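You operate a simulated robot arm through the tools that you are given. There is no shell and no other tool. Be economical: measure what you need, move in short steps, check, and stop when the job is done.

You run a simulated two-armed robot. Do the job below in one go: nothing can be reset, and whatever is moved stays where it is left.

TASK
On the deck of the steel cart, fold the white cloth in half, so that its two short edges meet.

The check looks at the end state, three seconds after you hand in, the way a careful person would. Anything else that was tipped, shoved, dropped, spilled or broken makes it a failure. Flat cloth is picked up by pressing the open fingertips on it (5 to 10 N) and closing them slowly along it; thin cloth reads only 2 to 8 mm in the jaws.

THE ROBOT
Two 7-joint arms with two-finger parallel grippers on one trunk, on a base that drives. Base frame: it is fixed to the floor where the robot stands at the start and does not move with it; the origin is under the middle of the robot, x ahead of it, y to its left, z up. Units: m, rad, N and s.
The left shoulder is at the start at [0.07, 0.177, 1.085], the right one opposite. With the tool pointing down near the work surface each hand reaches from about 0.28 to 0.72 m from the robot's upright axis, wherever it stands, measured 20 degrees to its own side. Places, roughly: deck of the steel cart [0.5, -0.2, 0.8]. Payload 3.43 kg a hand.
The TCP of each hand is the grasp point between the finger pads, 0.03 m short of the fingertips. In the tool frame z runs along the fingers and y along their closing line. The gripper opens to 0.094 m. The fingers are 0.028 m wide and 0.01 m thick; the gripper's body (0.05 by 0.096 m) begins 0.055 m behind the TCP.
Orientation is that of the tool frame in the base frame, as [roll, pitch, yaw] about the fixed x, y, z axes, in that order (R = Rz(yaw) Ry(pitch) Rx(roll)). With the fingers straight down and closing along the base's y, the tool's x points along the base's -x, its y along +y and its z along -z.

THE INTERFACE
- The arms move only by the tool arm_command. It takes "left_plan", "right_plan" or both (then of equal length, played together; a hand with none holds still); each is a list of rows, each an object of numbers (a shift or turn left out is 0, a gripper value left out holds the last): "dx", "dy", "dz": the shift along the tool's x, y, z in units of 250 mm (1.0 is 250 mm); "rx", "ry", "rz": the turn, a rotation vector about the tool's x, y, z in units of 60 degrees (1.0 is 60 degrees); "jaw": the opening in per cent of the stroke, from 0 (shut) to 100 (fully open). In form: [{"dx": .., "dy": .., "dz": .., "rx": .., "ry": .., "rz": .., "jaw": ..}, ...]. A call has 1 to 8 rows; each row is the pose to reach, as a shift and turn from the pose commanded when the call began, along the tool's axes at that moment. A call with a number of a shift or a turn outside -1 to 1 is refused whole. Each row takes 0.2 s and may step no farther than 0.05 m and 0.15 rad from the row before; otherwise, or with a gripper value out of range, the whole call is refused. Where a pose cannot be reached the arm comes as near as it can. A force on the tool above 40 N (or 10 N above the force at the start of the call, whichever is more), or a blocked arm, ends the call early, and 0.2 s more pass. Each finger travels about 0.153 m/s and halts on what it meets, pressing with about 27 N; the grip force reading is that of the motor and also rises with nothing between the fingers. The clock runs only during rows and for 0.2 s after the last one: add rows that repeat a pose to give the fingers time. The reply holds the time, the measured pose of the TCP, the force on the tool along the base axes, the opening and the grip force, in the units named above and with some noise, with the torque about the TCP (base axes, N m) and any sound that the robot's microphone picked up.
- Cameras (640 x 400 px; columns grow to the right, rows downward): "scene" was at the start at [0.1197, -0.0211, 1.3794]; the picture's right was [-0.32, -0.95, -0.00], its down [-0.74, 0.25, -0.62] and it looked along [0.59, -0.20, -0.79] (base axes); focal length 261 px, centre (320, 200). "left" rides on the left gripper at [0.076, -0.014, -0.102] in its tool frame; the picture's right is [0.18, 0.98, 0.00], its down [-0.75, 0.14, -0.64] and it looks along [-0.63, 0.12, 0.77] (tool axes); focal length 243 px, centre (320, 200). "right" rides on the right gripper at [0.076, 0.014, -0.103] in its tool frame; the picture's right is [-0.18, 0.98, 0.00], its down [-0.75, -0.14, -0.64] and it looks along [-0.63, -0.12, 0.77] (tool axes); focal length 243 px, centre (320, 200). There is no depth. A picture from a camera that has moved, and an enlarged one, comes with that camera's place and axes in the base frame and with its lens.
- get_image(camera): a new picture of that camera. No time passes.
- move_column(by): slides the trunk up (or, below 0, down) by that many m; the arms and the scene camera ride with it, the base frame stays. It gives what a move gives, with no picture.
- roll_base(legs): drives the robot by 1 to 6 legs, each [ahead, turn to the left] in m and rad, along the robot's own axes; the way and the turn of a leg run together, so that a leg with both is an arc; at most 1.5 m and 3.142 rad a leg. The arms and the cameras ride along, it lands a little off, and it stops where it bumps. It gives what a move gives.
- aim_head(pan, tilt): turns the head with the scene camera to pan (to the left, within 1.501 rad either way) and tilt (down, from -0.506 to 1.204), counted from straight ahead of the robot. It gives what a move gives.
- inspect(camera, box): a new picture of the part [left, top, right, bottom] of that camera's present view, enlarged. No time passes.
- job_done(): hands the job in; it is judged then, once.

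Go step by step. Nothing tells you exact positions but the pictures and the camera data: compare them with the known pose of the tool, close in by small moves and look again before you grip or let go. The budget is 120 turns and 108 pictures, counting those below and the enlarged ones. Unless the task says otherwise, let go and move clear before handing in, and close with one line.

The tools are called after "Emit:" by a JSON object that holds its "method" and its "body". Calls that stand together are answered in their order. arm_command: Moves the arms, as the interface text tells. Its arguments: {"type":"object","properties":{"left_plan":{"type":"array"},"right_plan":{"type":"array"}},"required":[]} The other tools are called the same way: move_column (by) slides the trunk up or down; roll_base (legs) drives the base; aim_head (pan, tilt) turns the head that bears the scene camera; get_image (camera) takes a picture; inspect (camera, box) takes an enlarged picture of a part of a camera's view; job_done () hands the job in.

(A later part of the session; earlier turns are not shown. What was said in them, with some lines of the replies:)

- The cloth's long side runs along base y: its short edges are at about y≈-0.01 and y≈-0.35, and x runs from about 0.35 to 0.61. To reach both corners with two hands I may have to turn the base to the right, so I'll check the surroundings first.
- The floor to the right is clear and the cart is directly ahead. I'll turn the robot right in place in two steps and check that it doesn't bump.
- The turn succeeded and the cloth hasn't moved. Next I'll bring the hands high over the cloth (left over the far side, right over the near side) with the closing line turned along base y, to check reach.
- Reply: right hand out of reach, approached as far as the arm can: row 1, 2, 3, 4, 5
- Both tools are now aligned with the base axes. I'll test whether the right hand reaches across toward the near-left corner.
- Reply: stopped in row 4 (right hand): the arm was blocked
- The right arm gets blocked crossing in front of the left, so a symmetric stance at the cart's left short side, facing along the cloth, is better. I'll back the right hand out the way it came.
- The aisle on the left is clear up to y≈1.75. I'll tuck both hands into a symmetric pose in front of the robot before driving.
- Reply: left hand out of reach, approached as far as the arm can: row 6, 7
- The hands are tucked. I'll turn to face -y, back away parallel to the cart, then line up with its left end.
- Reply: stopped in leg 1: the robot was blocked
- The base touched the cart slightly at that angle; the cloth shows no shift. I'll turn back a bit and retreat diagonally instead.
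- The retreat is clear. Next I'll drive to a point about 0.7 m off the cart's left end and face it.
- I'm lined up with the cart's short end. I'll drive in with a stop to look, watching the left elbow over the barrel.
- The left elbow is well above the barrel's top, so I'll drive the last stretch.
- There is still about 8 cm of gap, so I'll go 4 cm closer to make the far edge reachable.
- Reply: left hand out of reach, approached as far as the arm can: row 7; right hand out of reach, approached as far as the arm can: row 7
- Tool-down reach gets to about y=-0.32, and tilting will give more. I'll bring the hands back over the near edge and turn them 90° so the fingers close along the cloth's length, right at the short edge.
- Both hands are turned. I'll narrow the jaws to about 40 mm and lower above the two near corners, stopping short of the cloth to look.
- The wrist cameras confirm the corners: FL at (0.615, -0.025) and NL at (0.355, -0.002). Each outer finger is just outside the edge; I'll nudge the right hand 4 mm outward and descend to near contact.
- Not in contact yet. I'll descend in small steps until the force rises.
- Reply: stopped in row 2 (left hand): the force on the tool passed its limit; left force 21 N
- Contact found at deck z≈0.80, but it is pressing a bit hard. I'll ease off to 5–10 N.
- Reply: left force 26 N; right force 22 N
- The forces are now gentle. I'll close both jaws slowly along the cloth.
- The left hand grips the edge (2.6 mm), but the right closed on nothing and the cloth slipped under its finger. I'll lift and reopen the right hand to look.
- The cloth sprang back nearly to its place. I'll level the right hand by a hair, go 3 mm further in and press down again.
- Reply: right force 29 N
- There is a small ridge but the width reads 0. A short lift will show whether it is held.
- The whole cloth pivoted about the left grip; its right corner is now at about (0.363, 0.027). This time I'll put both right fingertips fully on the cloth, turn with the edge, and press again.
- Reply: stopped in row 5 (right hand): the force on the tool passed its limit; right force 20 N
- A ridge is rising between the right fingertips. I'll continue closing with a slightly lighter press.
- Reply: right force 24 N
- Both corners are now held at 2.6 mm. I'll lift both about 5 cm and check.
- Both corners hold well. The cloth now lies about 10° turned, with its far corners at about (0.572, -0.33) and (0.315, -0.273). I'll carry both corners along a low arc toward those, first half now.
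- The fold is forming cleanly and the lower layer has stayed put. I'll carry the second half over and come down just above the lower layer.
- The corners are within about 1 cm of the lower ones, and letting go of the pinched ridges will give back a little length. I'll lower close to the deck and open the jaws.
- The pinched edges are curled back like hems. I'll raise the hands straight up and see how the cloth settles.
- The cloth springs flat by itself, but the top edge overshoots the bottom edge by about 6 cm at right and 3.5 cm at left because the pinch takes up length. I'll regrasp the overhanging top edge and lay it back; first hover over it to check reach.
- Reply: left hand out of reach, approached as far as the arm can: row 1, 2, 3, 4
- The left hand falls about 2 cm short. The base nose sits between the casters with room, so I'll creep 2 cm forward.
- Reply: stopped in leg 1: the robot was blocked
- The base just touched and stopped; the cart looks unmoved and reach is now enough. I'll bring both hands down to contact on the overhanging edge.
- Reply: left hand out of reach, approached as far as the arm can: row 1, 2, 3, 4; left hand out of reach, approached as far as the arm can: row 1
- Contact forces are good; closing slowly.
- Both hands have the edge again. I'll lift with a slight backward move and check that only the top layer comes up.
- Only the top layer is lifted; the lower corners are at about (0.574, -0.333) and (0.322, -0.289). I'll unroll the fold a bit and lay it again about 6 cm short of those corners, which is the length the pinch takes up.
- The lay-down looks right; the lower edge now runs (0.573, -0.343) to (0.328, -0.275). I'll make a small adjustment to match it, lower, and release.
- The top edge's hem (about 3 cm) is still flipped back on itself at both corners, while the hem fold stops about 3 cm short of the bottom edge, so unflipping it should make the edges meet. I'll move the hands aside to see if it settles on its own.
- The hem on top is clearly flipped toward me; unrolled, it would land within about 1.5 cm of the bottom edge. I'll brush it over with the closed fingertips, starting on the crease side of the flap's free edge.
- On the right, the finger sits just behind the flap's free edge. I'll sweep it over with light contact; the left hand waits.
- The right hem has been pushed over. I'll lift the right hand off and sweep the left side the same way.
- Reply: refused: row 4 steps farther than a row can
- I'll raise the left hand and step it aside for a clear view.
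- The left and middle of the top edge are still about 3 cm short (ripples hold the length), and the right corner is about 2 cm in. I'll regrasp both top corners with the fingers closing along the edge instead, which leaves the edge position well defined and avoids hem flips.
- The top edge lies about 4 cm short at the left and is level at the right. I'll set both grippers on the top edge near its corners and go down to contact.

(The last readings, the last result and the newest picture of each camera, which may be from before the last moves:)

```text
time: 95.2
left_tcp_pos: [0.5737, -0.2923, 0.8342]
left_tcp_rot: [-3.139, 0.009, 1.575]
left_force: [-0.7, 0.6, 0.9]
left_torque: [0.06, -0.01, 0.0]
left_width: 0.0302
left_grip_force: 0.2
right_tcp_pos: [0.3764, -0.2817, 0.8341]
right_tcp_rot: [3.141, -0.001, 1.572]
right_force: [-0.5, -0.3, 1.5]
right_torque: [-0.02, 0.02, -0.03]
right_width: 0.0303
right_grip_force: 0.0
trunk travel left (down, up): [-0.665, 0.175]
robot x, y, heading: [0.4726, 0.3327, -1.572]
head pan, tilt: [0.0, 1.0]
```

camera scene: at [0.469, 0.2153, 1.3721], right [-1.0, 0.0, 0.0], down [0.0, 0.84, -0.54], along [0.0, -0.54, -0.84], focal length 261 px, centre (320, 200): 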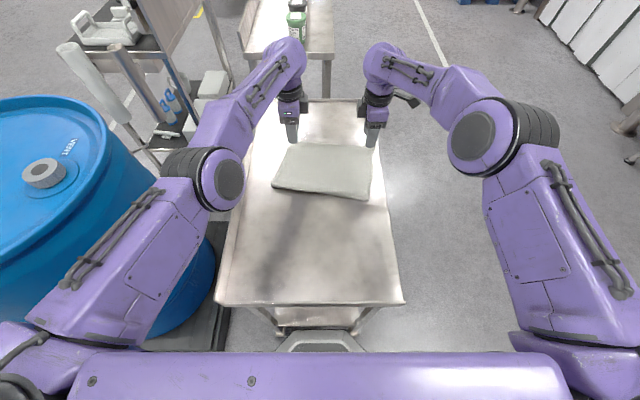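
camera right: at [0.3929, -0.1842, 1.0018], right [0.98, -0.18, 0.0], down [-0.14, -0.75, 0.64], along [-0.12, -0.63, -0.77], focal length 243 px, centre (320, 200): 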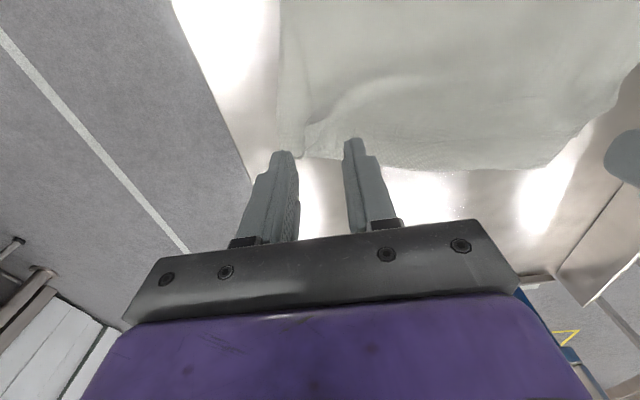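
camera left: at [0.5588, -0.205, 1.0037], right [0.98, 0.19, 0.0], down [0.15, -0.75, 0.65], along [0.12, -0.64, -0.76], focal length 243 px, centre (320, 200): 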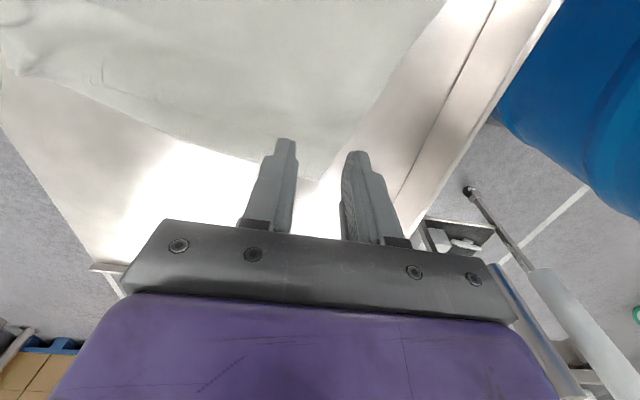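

Emit:
{"method": "arm_command", "body": {"left_plan": [{"dz": 0.005}, {"dz": 0.005, "jaw": 28}, {"dz": 0.005, "jaw": 24}, {"dz": 0.005, "jaw": 20}, {"dz": 0.005, "jaw": 15}, {"dz": 0.005, "jaw": 10}, {"dz": 0.005, "jaw": 5}, {"dz": 0.005, "jaw": 0}], "right_plan": [{"dz": 0.005}, {"dz": 0.005, "jaw": 28}, {"dz": 0.005, "jaw": 24}, {"dz": 0.005, "jaw": 20}, {"dz": 0.005, "jaw": 15}, {"dz": 0.005, "jaw": 10}, {"dz": 0.005, "jaw": 5}, {"dz": 0.005, "jaw": 0}]}}

Emit:
{"method": "arm_command", "body": {"left_plan": [{"dz": -0.04}, {"dz": -0.08}, {"dz": -0.12}], "right_plan": [{"dz": -0.04}, {"dz": -0.08}, {"dz": -0.12}]}}

Emit:
{"method": "inspect", "body": {"camera": "left", "box": [140, 0, 460, 200]}}

Emit:
{"method": "inspect", "body": {"camera": "right", "box": [180, 0, 500, 200]}}

```text
time: 97.0
left_tcp_pos: [0.5729, -0.2921, 0.8347]
left_tcp_rot: [-3.141, 0.009, 1.574]
left_force: [0.1, -0.7, -0.2]
left_torque: [-0.03, -0.01, 0.01]
left_width: 0.0
left_grip_force: 27.2
right_tcp_pos: [0.3781, -0.2816, 0.8322]
right_tcp_rot: [3.14, -0.003, 1.573]
right_force: [-0.5, -0.4, 4.1]
right_torque: [-0.01, 0.02, -0.04]
right_width: 0.0021
right_grip_force: 27.1
trunk travel left (down, up): [-0.665, 0.175]
robot x, y, heading: [0.4702, 0.3316, -1.571]
head pan, tilt: [0.0, 1.0]
```

```text
time: 97.8
left_tcp_pos: [0.5736, -0.2925, 0.8655]
left_tcp_rot: [-3.139, 0.007, 1.574]
left_force: [0.3, -0.7, -0.2]
left_torque: [-0.01, 0.02, 0.0]
left_width: 0.0
left_grip_force: 27.1
right_tcp_pos: [0.3781, -0.2814, 0.861]
right_tcp_rot: [3.139, -0.001, 1.573]
right_force: [-0.9, -0.2, 0.1]
right_torque: [-0.02, 0.0, 0.0]
right_width: 0.0024
right_grip_force: 26.3
trunk travel left (down, up): [-0.665, 0.175]
robot x, y, heading: [0.4723, 0.3347, -1.569]
head pan, tilt: [0.0, 1.0]
```

```text
2.00 times, centred on (300, 100) of left
camera zoom: at [0.5588, -0.2156, 0.9681], right [0.98, 0.19, 0.0], down [0.14, -0.75, 0.65], along [0.12, -0.64, -0.76], focal length 485 px, centre (360, 400)
```

zoom: 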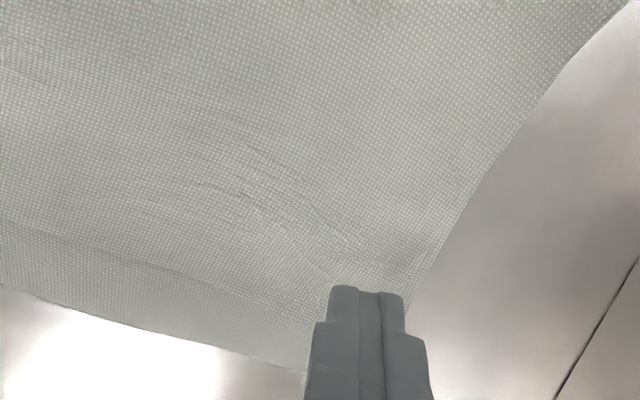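

```text
2.00 times, centred on (340, 100) of right
camera zoom: at [0.3898, -0.2043, 0.9654], right [0.98, -0.18, 0.0], down [-0.14, -0.75, 0.64], along [-0.12, -0.63, -0.77], focal length 485 px, centre (280, 400)
```

zoom: 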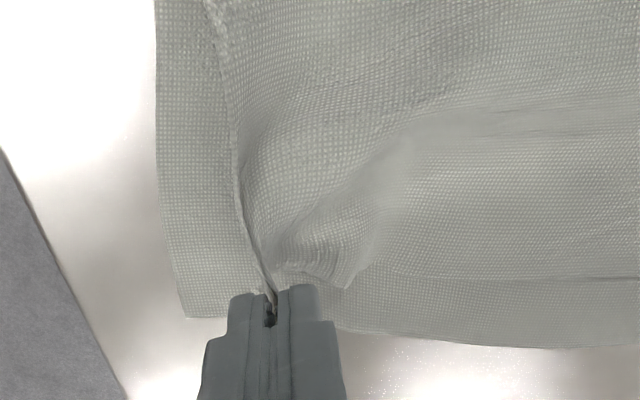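

The right hand holds the top layer alone; the left pressed too lightly and missed. I'll retry the left with firmer contact, slightly further in.

Emit:
{"method": "arm_command", "body": {"left_plan": [{"dx": 0.016, "jaw": 34}, {"dx": 0.016, "dz": 0.06}, {"dx": 0.016, "dz": 0.11}, {"dx": 0.016, "dz": 0.128}, {"dx": 0.016, "dz": 0.134}]}}

```text
time: 99.0
left_tcp_pos: [0.5726, -0.2894, 0.8318]
left_tcp_rot: [-3.14, 0.011, 1.574]
left_force: [-0.2, -1.1, 10.0]
left_torque: [0.01, -0.11, 0.01]
left_width: 0.0322
left_grip_force: 0.1
right_tcp_pos: [0.3759, -0.2801, 0.8629]
right_tcp_rot: [3.138, 0.0, 1.574]
right_force: [0.1, -0.4, 0.9]
right_torque: [0.01, -0.01, 0.0]
right_width: 0.0022
right_grip_force: 26.6
trunk travel left (down, up): [-0.665, 0.175]
robot x, y, heading: [0.4674, 0.3347, -1.573]
head pan, tilt: [0.0, 1.0]
```

Emit:
{"method": "arm_command", "body": {"left_plan": [{"jaw": 30}, {"jaw": 26}, {"jaw": 22}, {"jaw": 18}, {"jaw": 13}, {"jaw": 8}, {"jaw": 4}, {"jaw": 0}]}}

```text
time: 100.8
left_tcp_pos: [0.5723, -0.2891, 0.8318]
left_tcp_rot: [-3.141, 0.01, 1.574]
left_force: [0.8, 0.0, 17.8]
left_torque: [0.07, -0.03, -0.05]
left_width: 0.0002
left_grip_force: 26.9
right_tcp_pos: [0.3767, -0.2805, 0.8635]
right_tcp_rot: [3.137, 0.001, 1.572]
right_force: [0.4, 0.9, -0.5]
right_torque: [-0.02, 0.02, -0.01]
right_width: 0.0024
right_grip_force: 26.5
trunk travel left (down, up): [-0.665, 0.175]
robot x, y, heading: [0.4693, 0.3349, -1.57]
head pan, tilt: [0.0, 1.0]
```

Missed again; the outer finger was probably on the side edge. I'll shift 14 mm further in along the edge, open wider, and retry.

Emit:
{"method": "arm_command", "body": {"left_plan": [{"dz": -0.05}, {"dz": -0.06, "dy": -0.056, "jaw": 45}, {"dz": -0.06, "dy": -0.056, "jaw": 45}, {"dz": -0.03, "dy": -0.056}, {"dz": -0.006, "dy": -0.056}, {"dz": 0.0, "dy": -0.056}]}}

Emit:
{"method": "inspect", "body": {"camera": "left", "box": [180, 40, 440, 220]}}

```text
time: 102.2
left_tcp_pos: [0.5596, -0.2888, 0.8321]
left_tcp_rot: [-3.14, 0.013, 1.575]
left_force: [0.9, -2.7, 13.3]
left_torque: [0.01, -0.29, -0.01]
left_width: 0.0426
left_grip_force: 0.7
right_tcp_pos: [0.3758, -0.2806, 0.8621]
right_tcp_rot: [3.139, 0.0, 1.573]
right_force: [-0.2, 0.8, 0.3]
right_torque: [-0.03, 0.03, 0.01]
right_width: 0.0022
right_grip_force: 27.0
trunk travel left (down, up): [-0.665, 0.175]
robot x, y, heading: [0.4729, 0.3347, -1.566]
head pan, tilt: [0.0, 1.0]
```

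```text
2.22 times, centred on (310, 130) of left
camera zoom: at [0.5451, -0.2116, 0.9342], right [0.98, 0.19, 0.0], down [0.14, -0.74, 0.65], along [0.12, -0.64, -0.76], focal length 539 px, centre (342, 356)
```

zoom: 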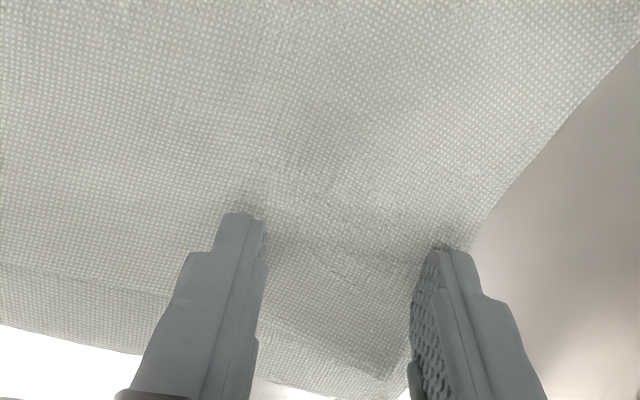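

Emit:
{"method": "arm_command", "body": {"left_plan": [{"dz": -0.002, "jaw": 39}, {"dz": -0.002, "jaw": 34}, {"dz": -0.002, "jaw": 29}, {"dz": -0.002, "jaw": 23}, {"dz": -0.002, "jaw": 17}, {"dz": -0.002, "jaw": 11}, {"dz": -0.002, "jaw": 5}, {"dz": -0.002, "jaw": 0}]}}

```text
time: 104.0
left_tcp_pos: [0.558, -0.2883, 0.8328]
left_tcp_rot: [-3.14, 0.009, 1.574]
left_force: [-4.1, 0.9, 16.0]
left_torque: [0.04, 0.05, -0.07]
left_width: 0.0032
left_grip_force: 26.9
right_tcp_pos: [0.3764, -0.2802, 0.8628]
right_tcp_rot: [3.138, -0.001, 1.572]
right_force: [4.1, -0.9, 0.3]
right_torque: [-0.04, -0.14, -0.09]
right_width: 0.0021
right_grip_force: 26.9
trunk travel left (down, up): [-0.665, 0.175]
robot x, y, heading: [0.4702, 0.3359, -1.57]
head pan, tilt: [0.0, 1.0]
```

Gripped at 3.2 mm. I'll lift the left to match the right and check the layers.

Emit:
{"method": "arm_command", "body": {"left_plan": [{"dz": -0.04}, {"dz": -0.08}, {"dz": -0.12}, {"dz": -0.16}], "right_plan": [{"dz": -0.01}, {"dz": -0.02}, {"dz": -0.03}, {"dz": -0.04}]}}

Emit:
{"method": "inspect", "body": {"camera": "left", "box": [140, 0, 460, 200]}}

Emit:
{"method": "inspect", "body": {"camera": "right", "box": [180, 0, 500, 200]}}

Emit:
{"method": "inspect", "body": {"camera": "scene", "box": [260, 110, 390, 210]}}

```text
time: 105.0
left_tcp_pos: [0.559, -0.2873, 0.8717]
left_tcp_rot: [-3.14, 0.01, 1.575]
left_force: [-2.1, 0.6, -0.3]
left_torque: [0.01, 0.02, -0.05]
left_width: 0.0029
left_grip_force: 27.0
right_tcp_pos: [0.3774, -0.2814, 0.8729]
right_tcp_rot: [3.14, -0.002, 1.573]
right_force: [2.3, -1.0, 0.3]
right_torque: [-0.03, -0.09, -0.04]
right_width: 0.0023
right_grip_force: 27.3
trunk travel left (down, up): [-0.665, 0.175]
robot x, y, heading: [0.4705, 0.334, -1.566]
head pan, tilt: [0.0, 1.0]
```

```text
2.00 times, centred on (300, 100) of left
camera zoom: at [0.545, -0.2121, 0.9738], right [0.98, 0.19, 0.0], down [0.15, -0.75, 0.65], along [0.12, -0.64, -0.76], focal length 485 px, centre (360, 400)
```

zoom: 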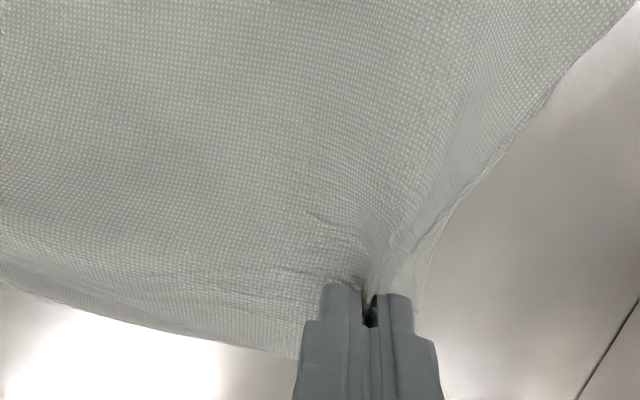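

```text
2.00 times, centred on (340, 100) of right
camera zoom: at [0.3902, -0.2055, 0.9765], right [0.98, -0.18, 0.0], down [-0.14, -0.75, 0.64], along [-0.12, -0.63, -0.77], focal length 485 px, centre (280, 400)
```

zoom: 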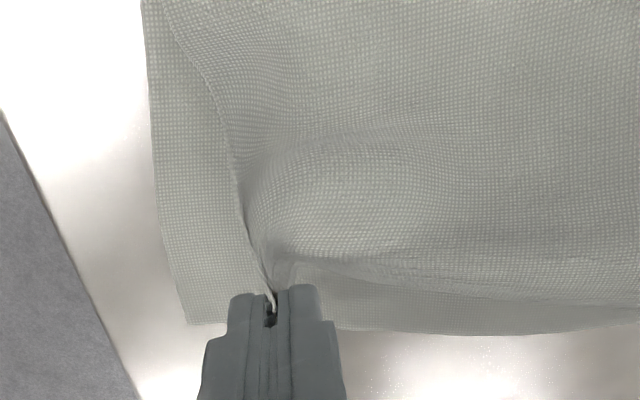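

```text
4.00 times, centred on (325, 160) of scene
camera zoom: at [0.469, 0.2186, 1.3724], right [-1.0, 0.0, 0.0], down [0.0, 0.84, -0.54], along [0.0, -0.54, -0.84], focal length 1044 px, centre (300, 360)
```

zoom: 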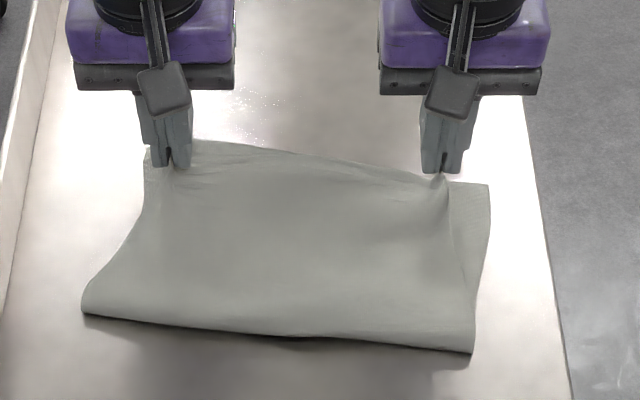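

Both top corners are held cleanly and the lower edge runs from about (0.584, -0.342) to (0.332, -0.302). I'll unroll slightly and lay the top edge straight onto it.

Emit:
{"method": "arm_command", "body": {"left_plan": [{"dx": 0.109, "dy": 0, "dz": -0.113}, {"dx": 0.249, "dy": 0, "dz": -0.233}, {"dx": 0.349, "dy": -0.016, "dz": -0.273}, {"dx": 0.289, "dy": -0.028, "dz": -0.253}, {"dx": 0.149, "dy": -0.044, "dz": -0.193}, {"dx": 0.009, "dy": -0.056, "dz": -0.093}, {"dx": -0.083, "dy": -0.064, "dz": 0.027}, {"dx": -0.131, "dy": -0.068, "dz": 0.087}], "right_plan": [{"dx": 0.114, "dy": 0, "dz": -0.108}, {"dx": 0.266, "dy": -0.006, "dz": -0.228}, {"dx": 0.386, "dy": -0.022, "dz": -0.268}, {"dx": 0.326, "dy": -0.038, "dz": -0.248}, {"dx": 0.206, "dy": -0.054, "dz": -0.188}, {"dx": 0.086, "dy": -0.07, "dz": -0.088}, {"dx": 0.006, "dy": -0.078, "dz": 0.032}, {"dx": -0.026, "dy": -0.082, "dz": 0.092}]}}

Emit:
{"method": "inspect", "body": {"camera": "left", "box": [140, 0, 460, 200]}}

Emit:
{"method": "inspect", "body": {"camera": "right", "box": [180, 0, 500, 200]}}

```text
time: 106.8
left_tcp_pos: [0.5376, -0.3225, 0.8496]
left_tcp_rot: [-3.14, 0.008, 1.573]
left_force: [-6.9, 1.8, -0.1]
left_torque: [0.11, 0.2, -0.13]
left_width: 0.0027
left_grip_force: 27.2
right_tcp_pos: [0.3581, -0.2899, 0.8501]
right_tcp_rot: [3.14, -0.002, 1.572]
right_force: [5.8, -2.5, -0.3]
right_torque: [-0.1, -0.22, -0.11]
right_width: 0.002
right_grip_force: 27.5
trunk travel left (down, up): [-0.665, 0.175]
robot x, y, heading: [0.4673, 0.3336, -1.564]
head pan, tilt: [0.0, 1.0]
```

```text
2.00 times, centred on (300, 100) of left
camera zoom: at [0.5238, -0.2459, 0.9514], right [0.98, 0.19, 0.0], down [0.14, -0.75, 0.65], along [0.12, -0.64, -0.76], focal length 485 px, centre (360, 400)
```

zoom: 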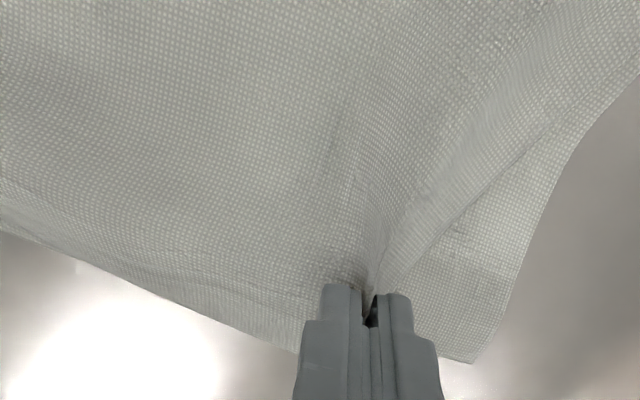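

```text
2.00 times, centred on (340, 100) of right
camera zoom: at [0.3716, -0.214, 0.9538], right [0.98, -0.18, 0.0], down [-0.14, -0.76, 0.64], along [-0.12, -0.63, -0.77], focal length 485 px, centre (280, 400)
```

zoom: 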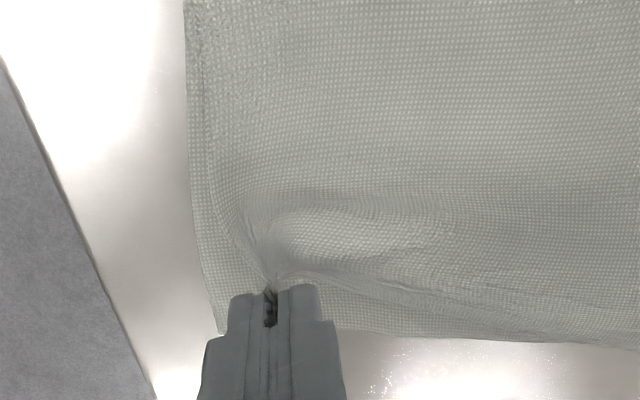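

Excellent alignment: the lower corners sit just outside each grip as wanted. I'll lower and open, letting the fingers spread the pinched cloth, then lift clear.

Emit:
{"method": "arm_command", "body": {"left_plan": [{"dz": 0.03}, {"dz": 0.05}, {"dz": 0.05, "jaw": 8}, {"dz": 0.05, "jaw": 16}, {"dz": 0.05, "jaw": 24}, {"dz": 0.05, "jaw": 32}, {"dz": 0.05, "jaw": 40}, {"dz": 0.05, "jaw": 46}], "right_plan": [{"dz": 0.03}, {"dz": 0.052}, {"dz": 0.052, "jaw": 8}, {"dz": 0.052, "jaw": 14}, {"dz": 0.052, "jaw": 20}, {"dz": 0.052, "jaw": 26}, {"dz": 0.052, "jaw": 32}, {"dz": 0.052, "jaw": 34}]}}

Emit:
{"method": "arm_command", "body": {"left_plan": [{"dz": -0.06}, {"dz": -0.16}, {"dz": -0.28}, {"dz": -0.4}, {"dz": -0.5}, {"dx": 0.1, "dz": -0.55}, {"dx": 0.2, "dz": -0.55}], "right_plan": [{"dz": -0.06}, {"dz": -0.16}, {"dz": -0.28}, {"dz": -0.4}, {"dz": -0.5}, {"dx": 0.1, "dz": -0.55}, {"dx": 0.2, "dz": -0.55}]}}

Emit:
{"method": "get_image", "body": {"camera": "left"}}

Emit:
{"method": "inspect", "body": {"camera": "scene", "box": [260, 110, 390, 210]}}

```text
time: 108.7
left_tcp_pos: [0.541, -0.3219, 0.8362]
left_tcp_rot: [-3.14, 0.009, 1.572]
left_force: [0.5, 0.3, -0.3]
left_torque: [0.0, 0.01, -0.01]
left_width: 0.0431
left_grip_force: 0.1
right_tcp_pos: [0.3572, -0.2898, 0.8376]
right_tcp_rot: [3.139, -0.002, 1.569]
right_force: [-0.4, -0.1, -0.8]
right_torque: [-0.02, -0.02, -0.01]
right_width: 0.032
right_grip_force: 0.2
trunk travel left (down, up): [-0.665, 0.175]
robot x, y, heading: [0.4728, 0.3354, -1.573]
head pan, tilt: [0.0, 1.0]
```

```text
time: 110.2
left_tcp_pos: [0.5438, -0.2716, 0.9731]
left_tcp_rot: [-3.137, 0.012, 1.575]
left_force: [-0.2, 0.4, -0.2]
left_torque: [-0.01, 0.0, -0.02]
left_width: 0.0432
left_grip_force: 0.2
right_tcp_pos: [0.3542, -0.2358, 0.9769]
right_tcp_rot: [3.136, 0.001, 1.572]
right_force: [-1.2, 0.3, 0.5]
right_torque: [0.03, -0.01, 0.0]
right_width: 0.0319
right_grip_force: 0.0
trunk travel left (down, up): [-0.665, 0.175]
robot x, y, heading: [0.4744, 0.3371, -1.57]
head pan, tilt: [0.0, 1.0]
```

```text
9 pictures are left
camera left: at [0.5298, -0.1937, 1.0749], right [0.98, 0.19, 0.0], down [0.15, -0.75, 0.65], along [0.12, -0.64, -0.76], focal length 243 px, centre (320, 200)
```

left: 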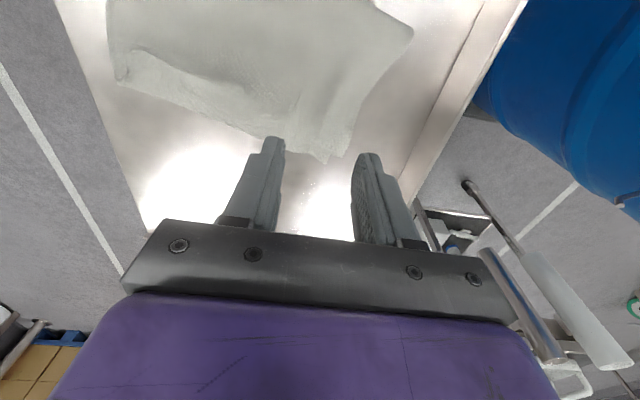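

```text
4.00 times, centred on (325, 160) of scene
camera zoom: at [0.469, 0.2199, 1.3725], right [-1.0, 0.0, 0.0], down [0.0, 0.84, -0.54], along [0.0, -0.54, -0.84], focal length 1044 px, centre (300, 360)
```

zoom: 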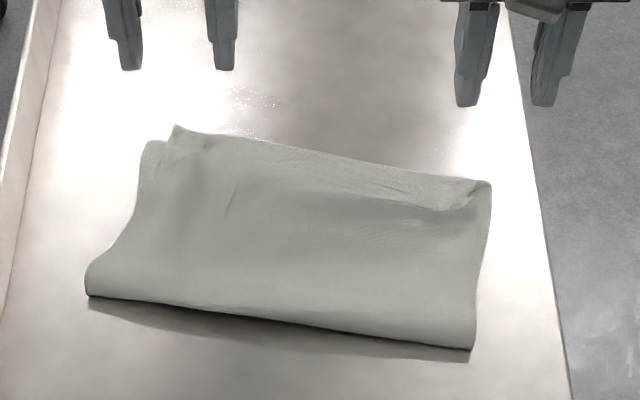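

Emit:
{"method": "inspect", "body": {"camera": "left", "box": [200, 40, 420, 190]}}

Emit:
{"method": "inspect", "body": {"camera": "right", "box": [180, 0, 500, 200]}}

```text
2.67 times, centred on (310, 115) of left
camera zoom: at [0.5298, -0.1937, 1.0749], right [0.98, 0.19, 0.0], down [0.15, -0.75, 0.65], along [0.12, -0.64, -0.76], focal length 647 px, centre (347, 427)
```

zoom: 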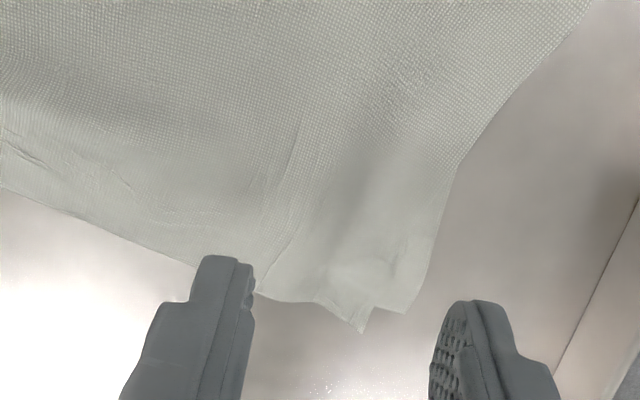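

```text
2.00 times, centred on (340, 100) of right
camera zoom: at [0.3688, -0.1593, 1.0806], right [0.98, -0.18, 0.0], down [-0.14, -0.75, 0.64], along [-0.12, -0.63, -0.77], focal length 485 px, centre (280, 400)
```

zoom: 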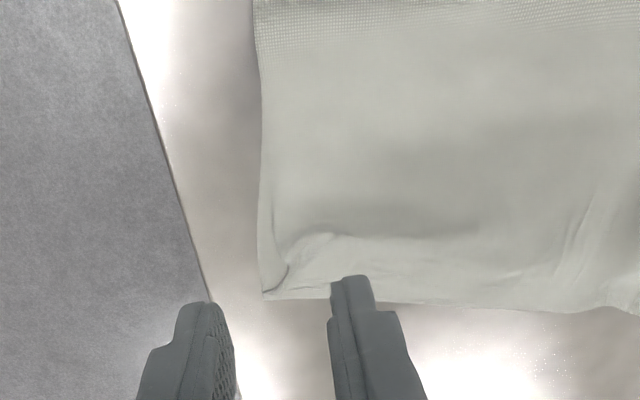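

Emit:
{"method": "inspect", "body": {"camera": "right", "box": [295, 90, 395, 160]}}

```text
5.71 times, centred on (345, 125) of right
camera zoom: at [0.3688, -0.1593, 1.0806], right [0.98, -0.18, 0.0], down [-0.14, -0.75, 0.64], along [-0.12, -0.63, -0.77], focal length 1386 px, centre (177, 629)
```

zoom: 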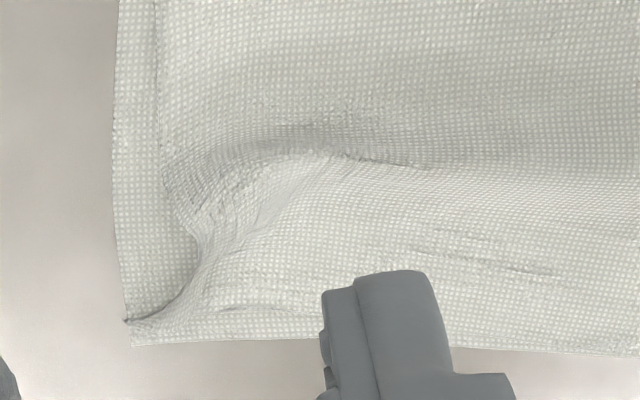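

The right corner is within about 5 mm. At the left, the top corner is about 2 cm inward because the pinch hasn't fully spread, so I'll press nearly closed fingertips there lightly and spread them outward.

Emit:
{"method": "arm_command", "body": {"left_plan": [{"dx": -0.08, "dy": 0.02, "dz": 0.05, "jaw": 8}, {"dx": -0.16, "dy": 0.037, "dz": 0.12}, {"dx": -0.234, "dy": 0.037, "dz": 0.22}, {"dx": -0.234, "dy": 0.037, "dz": 0.34}, {"dx": -0.234, "dy": 0.037, "dz": 0.46}, {"dx": -0.234, "dy": 0.037, "dz": 0.52}, {"dx": -0.234, "dy": 0.037, "dz": 0.548}]}}

```text
time: 111.8
left_tcp_pos: [0.5513, -0.3299, 0.8386]
left_tcp_rot: [-3.14, 0.01, 1.573]
left_force: [-0.3, 1.1, 1.2]
left_torque: [0.04, 0.0, 0.0]
left_width: 0.0076
left_grip_force: 0.1
right_tcp_pos: [0.3558, -0.2373, 0.9748]
right_tcp_rot: [3.138, -0.002, 1.573]
right_force: [0.1, 0.3, -0.1]
right_torque: [-0.02, -0.02, 0.0]
right_width: 0.0323
right_grip_force: 0.0
trunk travel left (down, up): [-0.665, 0.175]
robot x, y, heading: [0.4669, 0.3335, -1.569]
head pan, tilt: [0.0, 1.0]
```

Emit:
{"method": "arm_command", "body": {"left_plan": [{"dz": 0.016}, {"dz": 0.018, "jaw": 18}, {"dz": 0.018, "jaw": 28}, {"dz": 0.018, "jaw": 38}, {"dz": 0.018, "jaw": 48}, {"dz": 0.018, "jaw": 55}]}}

Emit:
{"method": "arm_command", "body": {"left_plan": [{"dz": -0.08}, {"dz": -0.2}, {"dz": -0.34}, {"dz": -0.48}, {"dx": 0.1, "dz": -0.55}, {"dx": 0.25, "dz": -0.55}]}}

Emit:
{"method": "inspect", "body": {"camera": "left", "box": [200, 40, 420, 190]}}

```text
time: 113.2
left_tcp_pos: [0.5523, -0.3301, 0.8331]
left_tcp_rot: [-3.14, 0.01, 1.573]
left_force: [-0.8, 0.6, 3.1]
left_torque: [0.01, -0.04, -0.01]
left_width: 0.051
left_grip_force: 0.0
right_tcp_pos: [0.3546, -0.2378, 0.9762]
right_tcp_rot: [3.137, -0.002, 1.573]
right_force: [0.6, 0.1, -0.3]
right_torque: [0.01, 0.0, -0.01]
right_width: 0.0322
right_grip_force: 0.0
trunk travel left (down, up): [-0.665, 0.175]
robot x, y, heading: [0.4701, 0.3368, -1.569]
head pan, tilt: [0.0, 1.0]
```

```text
time: 114.7
left_tcp_pos: [0.5516, -0.2635, 0.9733]
left_tcp_rot: [-3.14, 0.009, 1.572]
left_force: [-0.3, 0.2, -0.1]
left_torque: [-0.03, 0.01, 0.0]
left_width: 0.0518
left_grip_force: 0.0
right_tcp_pos: [0.3552, -0.2361, 0.9772]
right_tcp_rot: [3.139, -0.001, 1.573]
right_force: [0.5, 0.7, -0.3]
right_torque: [0.0, -0.01, 0.03]
right_width: 0.032
right_grip_force: 0.1
trunk travel left (down, up): [-0.665, 0.175]
robot x, y, heading: [0.4728, 0.3343, -1.571]
head pan, tilt: [0.0, 1.0]
```

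```text
2.67 times, centred on (310, 115) of left
camera zoom: at [0.5376, -0.1869, 1.0743], right [0.98, 0.19, 0.0], down [0.14, -0.75, 0.65], along [0.12, -0.64, -0.76], focal length 647 px, centre (347, 427)
```

zoom: 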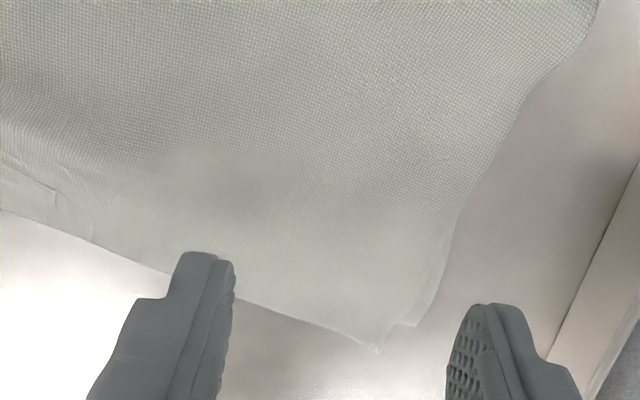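

The left side is now flat and its corners are within about 2 cm. I'll do the same light spreading at the right corner to flatten the remaining ripple.

Emit:
{"method": "arm_command", "body": {"right_plan": [{"dx": -0.08, "dy": 0.04, "dz": 0.08, "jaw": 8}, {"dx": -0.156, "dy": 0.067, "dz": 0.18}, {"dx": -0.156, "dy": 0.067, "dz": 0.3}, {"dx": -0.156, "dy": 0.067, "dz": 0.42}, {"dx": -0.156, "dy": 0.067, "dz": 0.52}, {"dx": -0.156, "dy": 0.067, "dz": 0.56}, {"dx": -0.156, "dy": 0.067, "dz": 0.572}]}}

Emit:
{"method": "arm_command", "body": {"right_plan": [{"dz": 0.002, "jaw": 16}, {"dz": 0.002, "jaw": 24}, {"dz": 0.002, "jaw": 32}, {"dz": 0.002, "jaw": 40}, {"dz": 0.002, "jaw": 46}]}}

Emit:
{"method": "arm_command", "body": {"right_plan": [{"dz": -0.08}, {"dz": -0.2}, {"dz": -0.34}, {"dz": -0.48}, {"dx": 0.1, "dz": -0.55}, {"dx": 0.25, "dz": -0.55}]}}

Emit:
{"method": "inspect", "body": {"camera": "right", "box": [200, 20, 440, 190]}}

Emit:
{"method": "inspect", "body": {"camera": "scene", "box": [260, 110, 390, 210]}}

```text
time: 116.2
left_tcp_pos: [0.5526, -0.2625, 0.9714]
left_tcp_rot: [-3.138, 0.011, 1.574]
left_force: [0.5, -0.2, -1.0]
left_torque: [-0.01, -0.03, 0.03]
left_width: 0.0519
left_grip_force: 0.1
right_tcp_pos: [0.3722, -0.2785, 0.8332]
right_tcp_rot: [3.139, 0.006, 1.574]
right_force: [1.5, 0.5, 16.2]
right_torque: [-0.07, 0.04, 0.0]
right_width: 0.0075
right_grip_force: 0.0
trunk travel left (down, up): [-0.665, 0.175]
robot x, y, heading: [0.4723, 0.3334, -1.569]
head pan, tilt: [0.0, 1.0]
```

```text
time: 117.5
left_tcp_pos: [0.5528, -0.2625, 0.9729]
left_tcp_rot: [-3.138, 0.011, 1.572]
left_force: [-0.3, 0.5, 0.3]
left_torque: [0.01, 0.01, 0.0]
left_width: 0.0519
left_grip_force: 0.0
right_tcp_pos: [0.3739, -0.2758, 0.8323]
right_tcp_rot: [3.14, 0.004, 1.571]
right_force: [5.1, -1.6, 26.0]
right_torque: [-0.19, 0.34, 0.08]
right_width: 0.0383
right_grip_force: 0.1
trunk travel left (down, up): [-0.665, 0.175]
robot x, y, heading: [0.4689, 0.3334, -1.572]
head pan, tilt: [0.0, 1.0]
```

```text
time: 118.8
left_tcp_pos: [0.5512, -0.2646, 0.9717]
left_tcp_rot: [-3.139, 0.008, 1.575]
left_force: [-0.1, 0.3, 0.9]
left_torque: [-0.03, 0.03, 0.02]
left_width: 0.0519
left_grip_force: 0.1
right_tcp_pos: [0.3737, -0.2141, 0.9711]
right_tcp_rot: [3.138, 0.001, 1.574]
right_force: [-0.3, 0.1, 0.3]
right_torque: [0.01, 0.01, -0.01]
right_width: 0.0433
right_grip_force: 0.1
trunk travel left (down, up): [-0.665, 0.175]
robot x, y, heading: [0.4667, 0.3333, -1.568]
head pan, tilt: [0.0, 1.0]
```

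```text
2.35 times, centred on (320, 105) of right
camera zoom: at [0.3872, -0.1382, 1.0748], right [0.98, -0.18, 0.0], down [-0.14, -0.75, 0.64], along [-0.11, -0.63, -0.77], focal length 571 px, centre (320, 424)
```

zoom: 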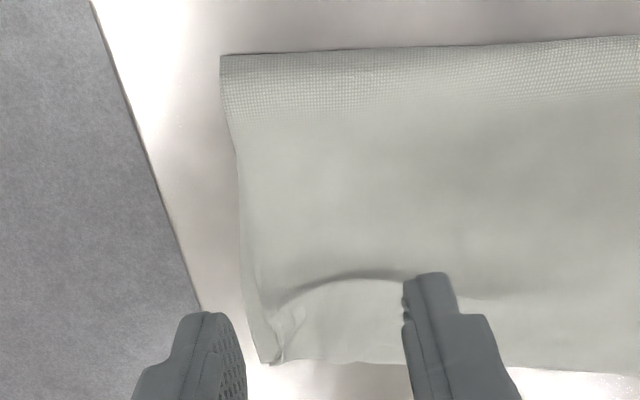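

```text
4.00 times, centred on (325, 160) of scene
camera zoom: at [0.469, 0.2196, 1.3725], right [-1.0, 0.0, 0.0], down [0.0, 0.84, -0.54], along [0.0, -0.54, -0.84], focal length 1044 px, centre (300, 360)
```

zoom: 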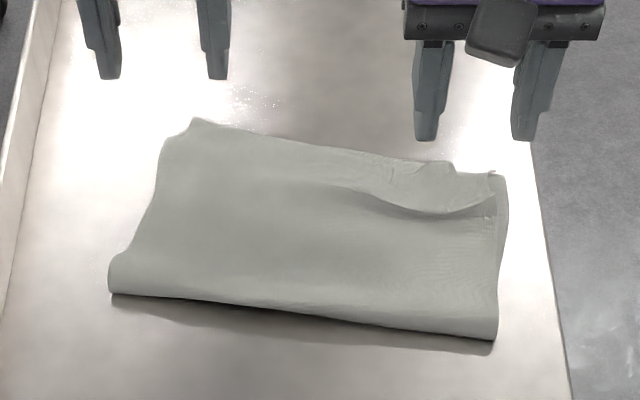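

The two short edges now lie on each other: the right corners coincide and the left ones are within about 1–2 cm. A low ripple remains near the right corner. I'll withdraw both hands up and back, then take a last look.

Emit:
{"method": "arm_command", "body": {"left_plan": [{"dz": -0.1}, {"dx": 0.15, "dz": -0.2}, {"dx": 0.3, "dz": -0.25}, {"dx": 0.45, "dz": -0.25}, {"dx": 0.6, "dz": -0.25}, {"dx": 0.75, "dz": -0.25}, {"dx": 0.9, "dz": -0.25}], "right_plan": [{"dz": -0.1}, {"dx": 0.15, "dz": -0.2}, {"dx": 0.3, "dz": -0.25}, {"dx": 0.45, "dz": -0.25}, {"dx": 0.55, "dz": -0.25}, {"dx": 0.65, "dz": -0.25}, {"dx": 0.75, "dz": -0.25}]}}

Emit:
{"method": "inspect", "body": {"camera": "scene", "box": [260, 110, 390, 210]}}

```text
time: 120.5
left_tcp_pos: [0.5529, -0.0381, 1.0324]
left_tcp_rot: [-3.138, 0.011, 1.572]
left_force: [-0.4, 0.9, 0.1]
left_torque: [-0.02, 0.03, -0.02]
left_width: 0.0517
left_grip_force: 0.0
right_tcp_pos: [0.3726, -0.0272, 1.034]
right_tcp_rot: [3.141, 0.002, 1.574]
right_force: [-0.5, -0.6, -0.7]
right_torque: [-0.03, 0.02, -0.03]
right_width: 0.0432
right_grip_force: 0.1
trunk travel left (down, up): [-0.665, 0.175]
robot x, y, heading: [0.4711, 0.3344, -1.572]
head pan, tilt: [0.0, 1.0]
```

```text
4.00 times, centred on (325, 160) of scene
camera zoom: at [0.4709, 0.22, 1.3726], right [-1.0, 0.0, 0.0], down [0.0, 0.84, -0.54], along [0.0, -0.54, -0.84], focal length 1044 px, centre (300, 360)
```

zoom: 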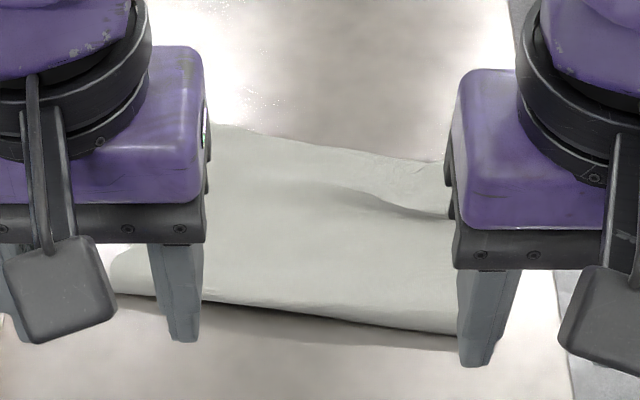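

Emit:
{"method": "job_done", "body": {}}

```text
The job is handed in.
```

The white cloth is folded in half on the cart deck with its two short edges together. The right corners were within about 5 mm before a last smoothing press. The left top corner overhangs the lower one by about 1–2 cm, and a low ripple remains near the right corner. The base touched the cart lightly twice while positioning, with no visible shift of the cart. Both hands are clear.
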